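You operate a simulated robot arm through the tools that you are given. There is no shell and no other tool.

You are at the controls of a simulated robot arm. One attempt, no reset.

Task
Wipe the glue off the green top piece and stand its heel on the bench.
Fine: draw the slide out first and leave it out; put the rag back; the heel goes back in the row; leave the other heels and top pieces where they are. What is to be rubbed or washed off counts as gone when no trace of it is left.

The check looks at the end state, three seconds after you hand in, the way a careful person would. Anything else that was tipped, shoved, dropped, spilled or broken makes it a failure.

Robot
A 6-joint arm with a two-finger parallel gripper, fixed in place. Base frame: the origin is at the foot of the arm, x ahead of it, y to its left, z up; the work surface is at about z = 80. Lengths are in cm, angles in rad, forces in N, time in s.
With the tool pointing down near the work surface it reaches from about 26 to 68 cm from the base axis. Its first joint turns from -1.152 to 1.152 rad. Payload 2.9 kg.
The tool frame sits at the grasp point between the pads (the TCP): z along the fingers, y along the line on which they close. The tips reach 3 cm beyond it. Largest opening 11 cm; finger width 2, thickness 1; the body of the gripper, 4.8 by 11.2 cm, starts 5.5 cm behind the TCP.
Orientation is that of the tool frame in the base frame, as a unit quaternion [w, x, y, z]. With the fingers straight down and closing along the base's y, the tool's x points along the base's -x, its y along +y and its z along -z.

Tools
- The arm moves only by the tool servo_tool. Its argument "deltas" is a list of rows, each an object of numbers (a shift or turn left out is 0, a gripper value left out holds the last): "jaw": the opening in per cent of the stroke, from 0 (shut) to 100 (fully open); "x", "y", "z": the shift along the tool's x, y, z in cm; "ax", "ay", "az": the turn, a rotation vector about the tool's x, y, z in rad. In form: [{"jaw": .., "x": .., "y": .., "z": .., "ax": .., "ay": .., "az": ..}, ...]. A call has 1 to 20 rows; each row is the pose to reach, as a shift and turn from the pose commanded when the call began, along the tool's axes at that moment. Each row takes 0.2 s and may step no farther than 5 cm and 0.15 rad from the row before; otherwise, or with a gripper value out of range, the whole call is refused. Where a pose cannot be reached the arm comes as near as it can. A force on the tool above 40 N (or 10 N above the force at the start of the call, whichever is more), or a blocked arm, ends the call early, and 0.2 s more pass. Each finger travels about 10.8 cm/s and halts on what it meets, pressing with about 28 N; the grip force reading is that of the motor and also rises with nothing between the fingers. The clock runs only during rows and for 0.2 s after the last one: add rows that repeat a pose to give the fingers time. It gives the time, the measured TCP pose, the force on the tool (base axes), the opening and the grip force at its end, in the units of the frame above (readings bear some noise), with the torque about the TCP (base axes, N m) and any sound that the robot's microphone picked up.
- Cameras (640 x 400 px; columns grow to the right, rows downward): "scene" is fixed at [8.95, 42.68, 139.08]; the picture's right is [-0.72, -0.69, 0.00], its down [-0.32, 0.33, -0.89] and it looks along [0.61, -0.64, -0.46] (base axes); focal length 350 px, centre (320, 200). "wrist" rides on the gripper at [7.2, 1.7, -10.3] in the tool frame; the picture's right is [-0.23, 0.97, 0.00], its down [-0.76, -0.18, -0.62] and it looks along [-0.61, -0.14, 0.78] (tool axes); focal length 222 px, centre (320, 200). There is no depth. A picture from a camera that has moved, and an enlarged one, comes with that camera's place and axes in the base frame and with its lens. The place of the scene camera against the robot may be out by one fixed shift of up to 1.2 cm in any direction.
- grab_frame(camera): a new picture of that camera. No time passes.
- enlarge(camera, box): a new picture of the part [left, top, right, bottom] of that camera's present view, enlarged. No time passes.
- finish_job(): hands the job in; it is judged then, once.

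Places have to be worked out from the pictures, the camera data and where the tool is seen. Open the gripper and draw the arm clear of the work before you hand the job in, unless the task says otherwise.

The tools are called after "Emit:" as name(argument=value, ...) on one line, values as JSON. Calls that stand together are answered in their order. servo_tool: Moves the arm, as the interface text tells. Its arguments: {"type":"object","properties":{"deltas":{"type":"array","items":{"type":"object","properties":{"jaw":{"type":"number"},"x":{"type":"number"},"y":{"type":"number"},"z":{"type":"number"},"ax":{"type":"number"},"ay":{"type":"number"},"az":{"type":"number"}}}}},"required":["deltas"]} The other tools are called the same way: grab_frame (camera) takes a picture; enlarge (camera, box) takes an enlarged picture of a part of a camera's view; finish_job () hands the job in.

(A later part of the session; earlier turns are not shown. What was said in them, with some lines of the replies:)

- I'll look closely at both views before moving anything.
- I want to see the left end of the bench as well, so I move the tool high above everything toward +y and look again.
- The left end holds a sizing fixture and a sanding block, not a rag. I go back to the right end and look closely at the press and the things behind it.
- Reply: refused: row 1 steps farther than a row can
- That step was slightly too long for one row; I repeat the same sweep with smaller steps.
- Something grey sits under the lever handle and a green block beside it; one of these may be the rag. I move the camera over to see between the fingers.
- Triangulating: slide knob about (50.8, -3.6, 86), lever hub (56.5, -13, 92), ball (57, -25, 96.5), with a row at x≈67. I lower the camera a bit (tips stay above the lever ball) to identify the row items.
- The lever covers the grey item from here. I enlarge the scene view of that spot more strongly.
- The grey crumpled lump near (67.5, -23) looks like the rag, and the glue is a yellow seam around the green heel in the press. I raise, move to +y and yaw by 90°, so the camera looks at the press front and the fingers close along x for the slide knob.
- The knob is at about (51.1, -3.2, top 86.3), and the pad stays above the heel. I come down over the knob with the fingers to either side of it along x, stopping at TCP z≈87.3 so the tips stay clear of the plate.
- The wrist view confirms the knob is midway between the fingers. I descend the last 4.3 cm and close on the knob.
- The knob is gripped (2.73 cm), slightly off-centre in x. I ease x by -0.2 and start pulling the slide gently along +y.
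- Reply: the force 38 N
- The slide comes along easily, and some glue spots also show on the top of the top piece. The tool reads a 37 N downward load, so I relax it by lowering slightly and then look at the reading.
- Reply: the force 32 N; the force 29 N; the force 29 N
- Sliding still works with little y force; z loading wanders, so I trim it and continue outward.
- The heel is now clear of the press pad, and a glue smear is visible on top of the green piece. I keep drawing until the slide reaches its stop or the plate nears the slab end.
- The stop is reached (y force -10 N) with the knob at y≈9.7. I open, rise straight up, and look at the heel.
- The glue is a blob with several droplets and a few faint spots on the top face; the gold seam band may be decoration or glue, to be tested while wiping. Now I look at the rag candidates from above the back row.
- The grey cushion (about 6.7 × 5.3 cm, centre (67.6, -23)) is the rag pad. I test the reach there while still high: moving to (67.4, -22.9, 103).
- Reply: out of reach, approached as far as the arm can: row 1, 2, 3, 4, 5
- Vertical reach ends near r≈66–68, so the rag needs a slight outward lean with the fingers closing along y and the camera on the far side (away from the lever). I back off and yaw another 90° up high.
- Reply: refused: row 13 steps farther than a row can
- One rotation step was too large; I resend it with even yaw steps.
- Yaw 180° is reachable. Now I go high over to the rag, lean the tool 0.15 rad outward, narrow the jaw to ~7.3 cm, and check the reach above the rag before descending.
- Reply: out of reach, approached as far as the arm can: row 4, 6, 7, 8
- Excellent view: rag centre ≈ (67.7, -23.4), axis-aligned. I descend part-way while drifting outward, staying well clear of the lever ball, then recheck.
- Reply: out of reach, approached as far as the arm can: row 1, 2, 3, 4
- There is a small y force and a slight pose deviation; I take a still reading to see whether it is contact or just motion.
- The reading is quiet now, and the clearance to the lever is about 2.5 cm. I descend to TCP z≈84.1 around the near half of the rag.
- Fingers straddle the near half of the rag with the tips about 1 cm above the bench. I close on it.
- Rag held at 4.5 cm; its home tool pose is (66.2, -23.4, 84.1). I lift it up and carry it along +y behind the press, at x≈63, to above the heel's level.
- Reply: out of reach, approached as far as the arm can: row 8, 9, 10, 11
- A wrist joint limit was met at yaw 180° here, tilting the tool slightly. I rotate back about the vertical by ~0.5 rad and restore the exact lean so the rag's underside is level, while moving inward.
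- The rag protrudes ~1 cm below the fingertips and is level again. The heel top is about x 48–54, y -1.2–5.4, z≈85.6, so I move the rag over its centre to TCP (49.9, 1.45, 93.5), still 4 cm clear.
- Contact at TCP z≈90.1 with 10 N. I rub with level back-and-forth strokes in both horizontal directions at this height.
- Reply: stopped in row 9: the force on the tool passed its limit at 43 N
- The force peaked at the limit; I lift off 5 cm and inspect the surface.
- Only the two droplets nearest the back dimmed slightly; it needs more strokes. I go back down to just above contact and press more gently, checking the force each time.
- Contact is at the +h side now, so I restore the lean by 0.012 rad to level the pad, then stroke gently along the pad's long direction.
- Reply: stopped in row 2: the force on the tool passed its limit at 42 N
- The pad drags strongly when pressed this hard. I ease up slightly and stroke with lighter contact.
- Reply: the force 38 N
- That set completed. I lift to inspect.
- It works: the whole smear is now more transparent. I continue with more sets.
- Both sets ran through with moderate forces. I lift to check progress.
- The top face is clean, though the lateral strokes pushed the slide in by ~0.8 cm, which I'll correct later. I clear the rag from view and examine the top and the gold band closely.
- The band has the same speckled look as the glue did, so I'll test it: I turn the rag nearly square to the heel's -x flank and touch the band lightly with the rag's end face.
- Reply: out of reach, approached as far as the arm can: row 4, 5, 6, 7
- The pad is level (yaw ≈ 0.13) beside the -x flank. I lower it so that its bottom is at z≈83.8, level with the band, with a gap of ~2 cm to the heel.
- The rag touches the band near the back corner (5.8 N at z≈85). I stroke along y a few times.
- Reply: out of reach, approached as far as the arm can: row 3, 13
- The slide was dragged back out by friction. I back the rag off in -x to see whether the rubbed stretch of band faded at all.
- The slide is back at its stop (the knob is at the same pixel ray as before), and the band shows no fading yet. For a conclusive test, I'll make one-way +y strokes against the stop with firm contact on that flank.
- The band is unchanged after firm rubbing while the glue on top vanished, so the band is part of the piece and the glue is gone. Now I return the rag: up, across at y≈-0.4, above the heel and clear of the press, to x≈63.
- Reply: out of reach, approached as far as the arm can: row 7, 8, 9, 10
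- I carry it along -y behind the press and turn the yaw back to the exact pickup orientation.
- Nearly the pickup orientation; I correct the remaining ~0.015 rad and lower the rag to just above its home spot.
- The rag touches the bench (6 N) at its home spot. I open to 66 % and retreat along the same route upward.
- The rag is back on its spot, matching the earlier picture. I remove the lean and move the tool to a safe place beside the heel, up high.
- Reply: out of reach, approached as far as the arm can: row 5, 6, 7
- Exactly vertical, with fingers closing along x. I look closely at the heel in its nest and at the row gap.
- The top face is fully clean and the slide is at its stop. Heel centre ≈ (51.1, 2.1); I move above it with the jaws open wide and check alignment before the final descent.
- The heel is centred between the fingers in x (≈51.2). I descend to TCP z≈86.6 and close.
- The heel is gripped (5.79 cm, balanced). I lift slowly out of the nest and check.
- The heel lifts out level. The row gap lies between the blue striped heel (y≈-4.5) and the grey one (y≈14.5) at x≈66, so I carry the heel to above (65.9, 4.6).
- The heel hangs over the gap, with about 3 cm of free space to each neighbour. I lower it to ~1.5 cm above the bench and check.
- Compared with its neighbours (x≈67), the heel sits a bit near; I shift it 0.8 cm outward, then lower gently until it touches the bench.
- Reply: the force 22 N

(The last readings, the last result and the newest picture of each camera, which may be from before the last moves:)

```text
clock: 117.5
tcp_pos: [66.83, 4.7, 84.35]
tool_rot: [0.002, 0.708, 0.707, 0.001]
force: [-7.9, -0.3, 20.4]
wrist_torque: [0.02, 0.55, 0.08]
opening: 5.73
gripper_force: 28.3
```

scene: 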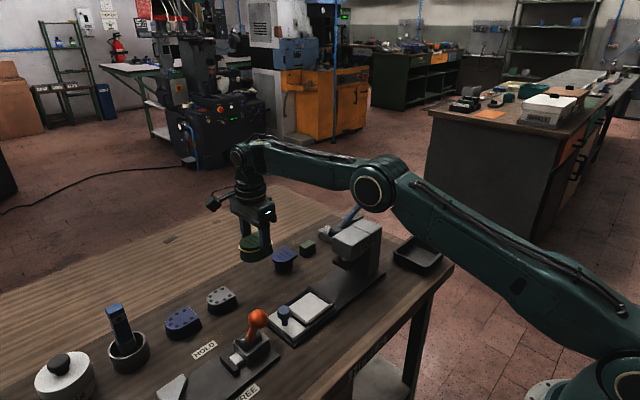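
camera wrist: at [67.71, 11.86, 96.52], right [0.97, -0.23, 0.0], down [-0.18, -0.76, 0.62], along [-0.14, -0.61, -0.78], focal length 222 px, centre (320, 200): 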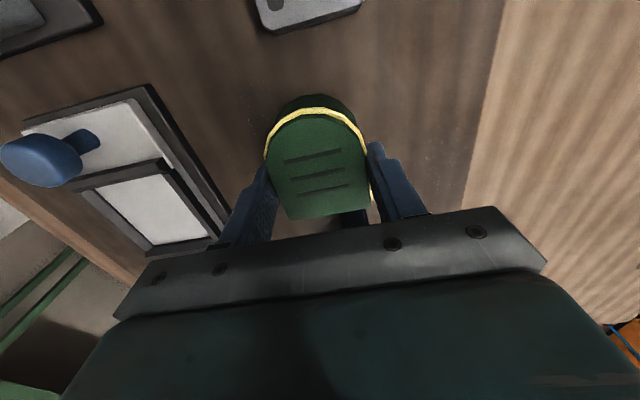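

The heel stands on the bench (contact 6 → 20 N). I relieve the pressure slightly, then open the fingers slowly.

Emit:
servo_tool(deltas=[{"z": -0.08}, {"z": -0.08}])

Emit:
servo_tool(deltas=[{"jaw": 54}, {"jaw": 56}, {"jaw": 60}, {"jaw": 66}, {"jaw": 74}, {"jaw": 80}, {"jaw": 80}])

Emit:
grab_frame(camera="wrist")

Emit:
enlarge(camera="scene", box=[200, 220, 312, 310])

```text
clock: 118.1
tcp_pos: [66.78, 4.59, 84.26]
tool_rot: [0.001, 0.707, 0.707, 0.002]
force: [-2.2, -0.5, 21.3]
wrist_torque: [0.01, 0.31, 0.03]
opening: 5.74
gripper_force: 28.5
```

```text
clock: 119.7
tcp_pos: [66.84, 4.62, 84.17]
tool_rot: [0.0, 0.707, 0.707, 0.0]
force: [-0.4, 0.1, 0.5]
wrist_torque: [0.04, 0.01, 0.02]
opening: 8.81
gripper_force: 0.1
```

```text
taken
camera wrist: at [68.5, 11.79, 94.49], right [0.97, -0.23, 0.0], down [-0.18, -0.76, 0.62], along [-0.14, -0.61, -0.78], focal length 222 px, centre (320, 200)
```

wrist: 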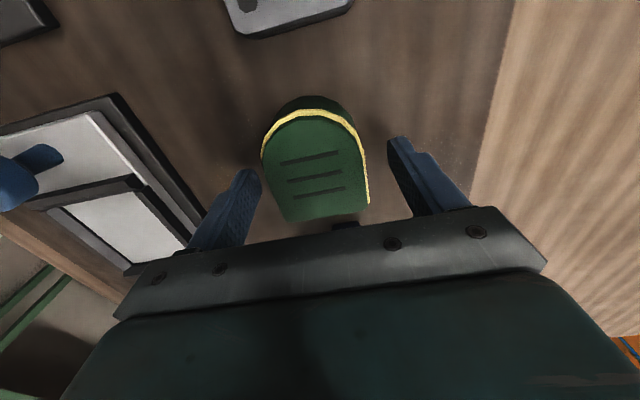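

```text
4.44 times, centred on (256, 265) of scene
camera zoom: at [8.96, 42.68, 139.08], right [-0.72, -0.69, 0.0], down [-0.32, 0.33, -0.89], along [0.61, -0.64, -0.46], focal length 1555 px, centre (604, -89)
```

zoom: 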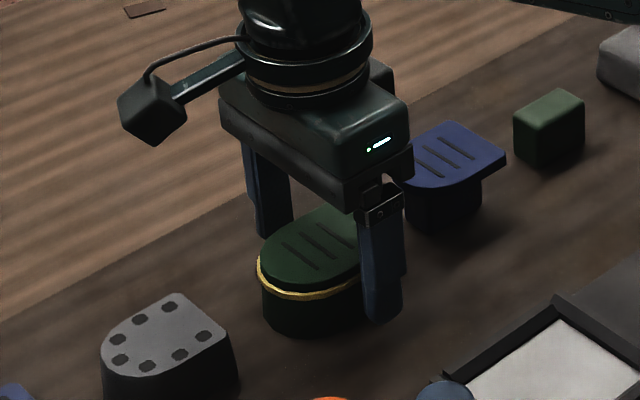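

Released, the heel stands upright. I rise straight up, then back inward to a clear parking position.

Emit:
servo_tool(deltas=[{"z": -2}, {"z": -4.5}, {"z": -8}, {"z": -10.5}, {"z": -13, "y": -3}, {"z": -15, "y": -7}, {"z": -18, "y": -11}, {"z": -20, "y": -15}, {"z": -22, "y": -19}, {"z": -24, "y": -23}, {"z": -24, "y": -25}])

Emit:
grab_frame(camera="scene")

Emit:
enlarge(camera="scene", box=[180, 200, 372, 320])

Emit:
grab_frame(camera="wrist")

```text
clock: 122.1
tcp_pos: [41.68, 4.49, 108.21]
tool_rot: [0.0, 0.707, 0.707, 0.0]
force: [0.8, 0.3, -0.2]
wrist_torque: [-0.01, -0.01, 0.0]
opening: 8.76
gripper_force: 0.0
```

```text
taken
```

scene: 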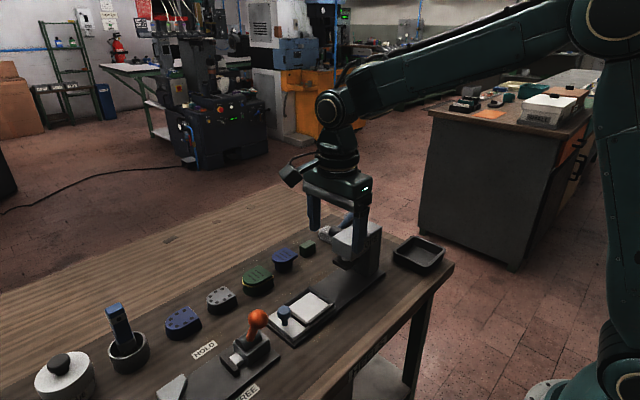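

```text
3.33 times, centred on (276, 260) of scene
camera zoom: at [8.95, 42.68, 139.08], right [-0.72, -0.69, 0.0], down [-0.32, 0.33, -0.89], along [0.61, -0.64, -0.46], focal length 1166 px, centre (467, 0)
```

zoom: 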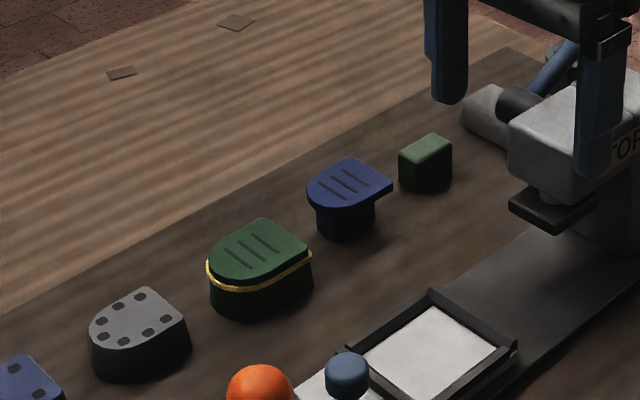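

```text
taken
camera wrist: at [43.47, 11.68, 118.44], right [0.97, -0.23, 0.0], down [-0.18, -0.76, 0.62], along [-0.14, -0.61, -0.78], focal length 222 px, centre (320, 200)
```

wrist: 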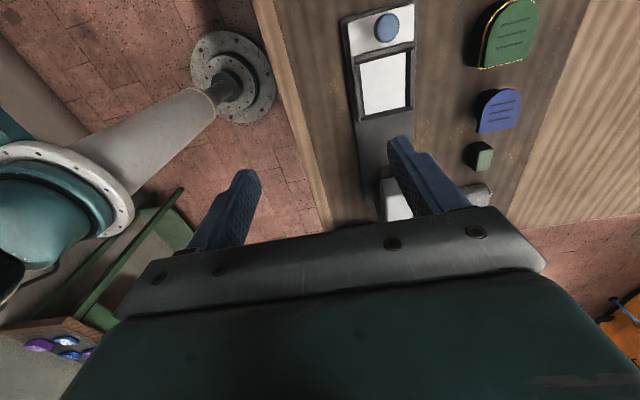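

Everything stands in line. One last close look at the top piece, the rag, and the slide before handing in.

Emit:
enlarge(camera="scene", box=[234, 258, 282, 298])

Emit:
enlarge(camera="wrist", box=[340, 0, 560, 130])

Emit:
enlarge(camera="scene", box=[20, 260, 300, 400])

```text
10.00 times, centred on (258, 278) of scene
camera zoom: at [8.95, 42.68, 139.08], right [-0.72, -0.69, 0.0], down [-0.32, 0.33, -0.89], along [0.61, -0.64, -0.46], focal length 3498 px, centre (940, -580)
```

zoom: 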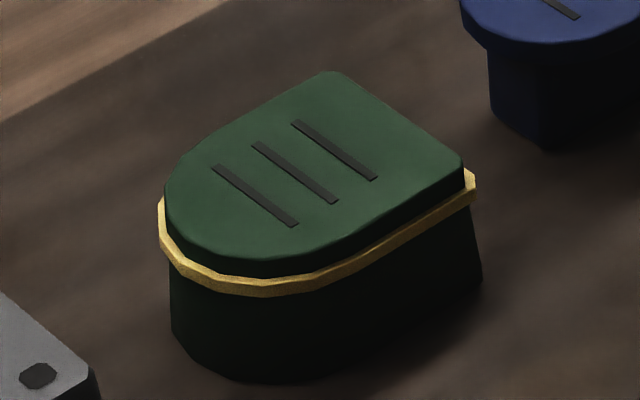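

```text
2.91 times, centred on (450, 65) of wrist
camera zoom: at [43.47, 11.68, 118.44], right [0.97, -0.23, 0.0], down [-0.18, -0.76, 0.62], along [-0.14, -0.61, -0.78], focal length 646 px, centre (-58, 593)
```

zoom: 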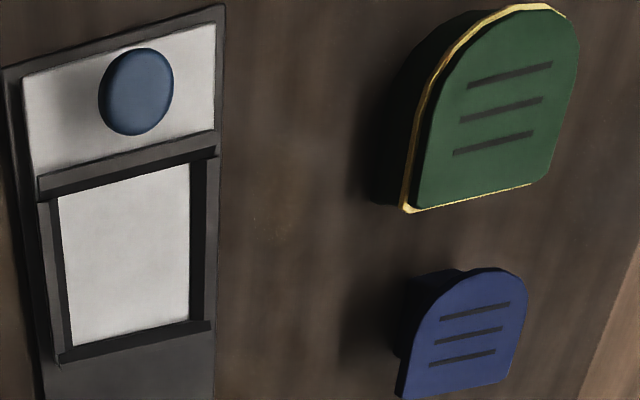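

```text
2.29 times, centred on (160, 330) of scene
camera zoom: at [8.95, 42.68, 139.08], right [-0.72, -0.69, 0.0], down [-0.32, 0.33, -0.89], along [0.61, -0.64, -0.46], focal length 800 px, centre (686, -97)
```

zoom: 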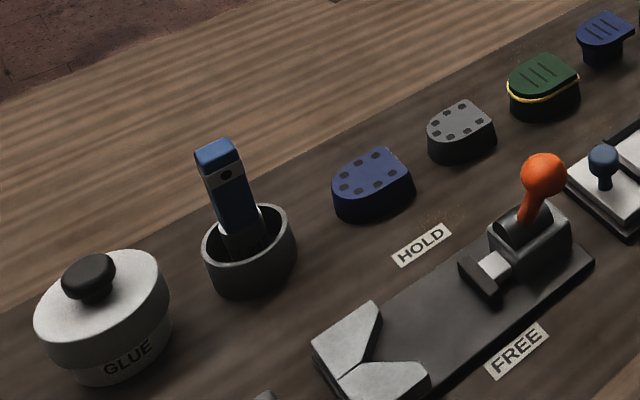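

The top piece is spotless, the heel stands upright in the row, the slide is out at its stop, the rag is home, and nothing else has moved. I open the gripper fully, draw the arm a little further clear, and hand in.

Emit:
servo_tool(deltas=[{"jaw": 100, "z": -2, "y": -2}, {"jaw": 100, "z": -3, "y": -4}, {"jaw": 100, "z": -3, "y": -4}])

Emit:
grab_frame(camera="scene")

```text
clock: 122.9
tcp_pos: [37.88, 4.47, 111.17]
tool_rot: [0.0, 0.707, 0.708, 0.0]
force: [1.1, 0.4, 0.3]
wrist_torque: [0.0, -0.04, -0.05]
opening: 11.01
gripper_force: 0.1
```

```text
taken
```

scene: 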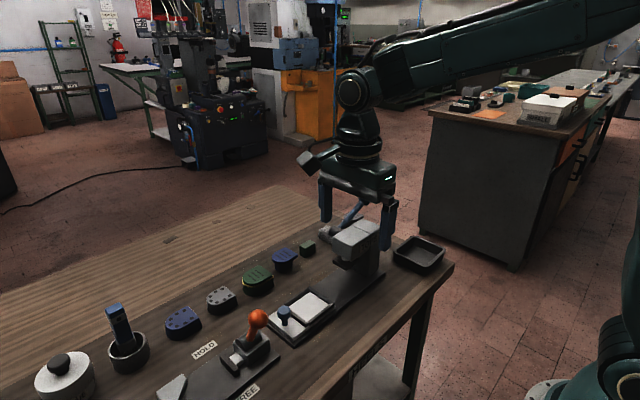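

The final picture shows all objects in place and the arm clear, so I hand the job in.

Emit:
finish_job()

```text
The job is handed in.
```

I wiped the glue off the green top piece and stood its heel back in the row, and I've handed the job in. I don't know the result of the check.

- **Glue:** the smear and droplets on the top face are gone in the last close-up views. The gold band around the seam is still there. I rubbed one stretch of it firmly with the rag and it didn't fade, so I took it as part of the piece. If it counts as glue, the job is not complete.
- **Slide:** it is drawn out to its stop. It slid in by about 0.8 cm while I wiped, but was back at the stop afterwards.
- **Rag:** it is back on its original spot behind the press.
- **Heel:** it stands upright, top piece up, in the gap between the blue striped heel and the grey one, facing the same way as its neighbours.
- **Everything else:** I saw nothing else moved, tipped or dropped. The gripper is open and the arm is clear of the work.
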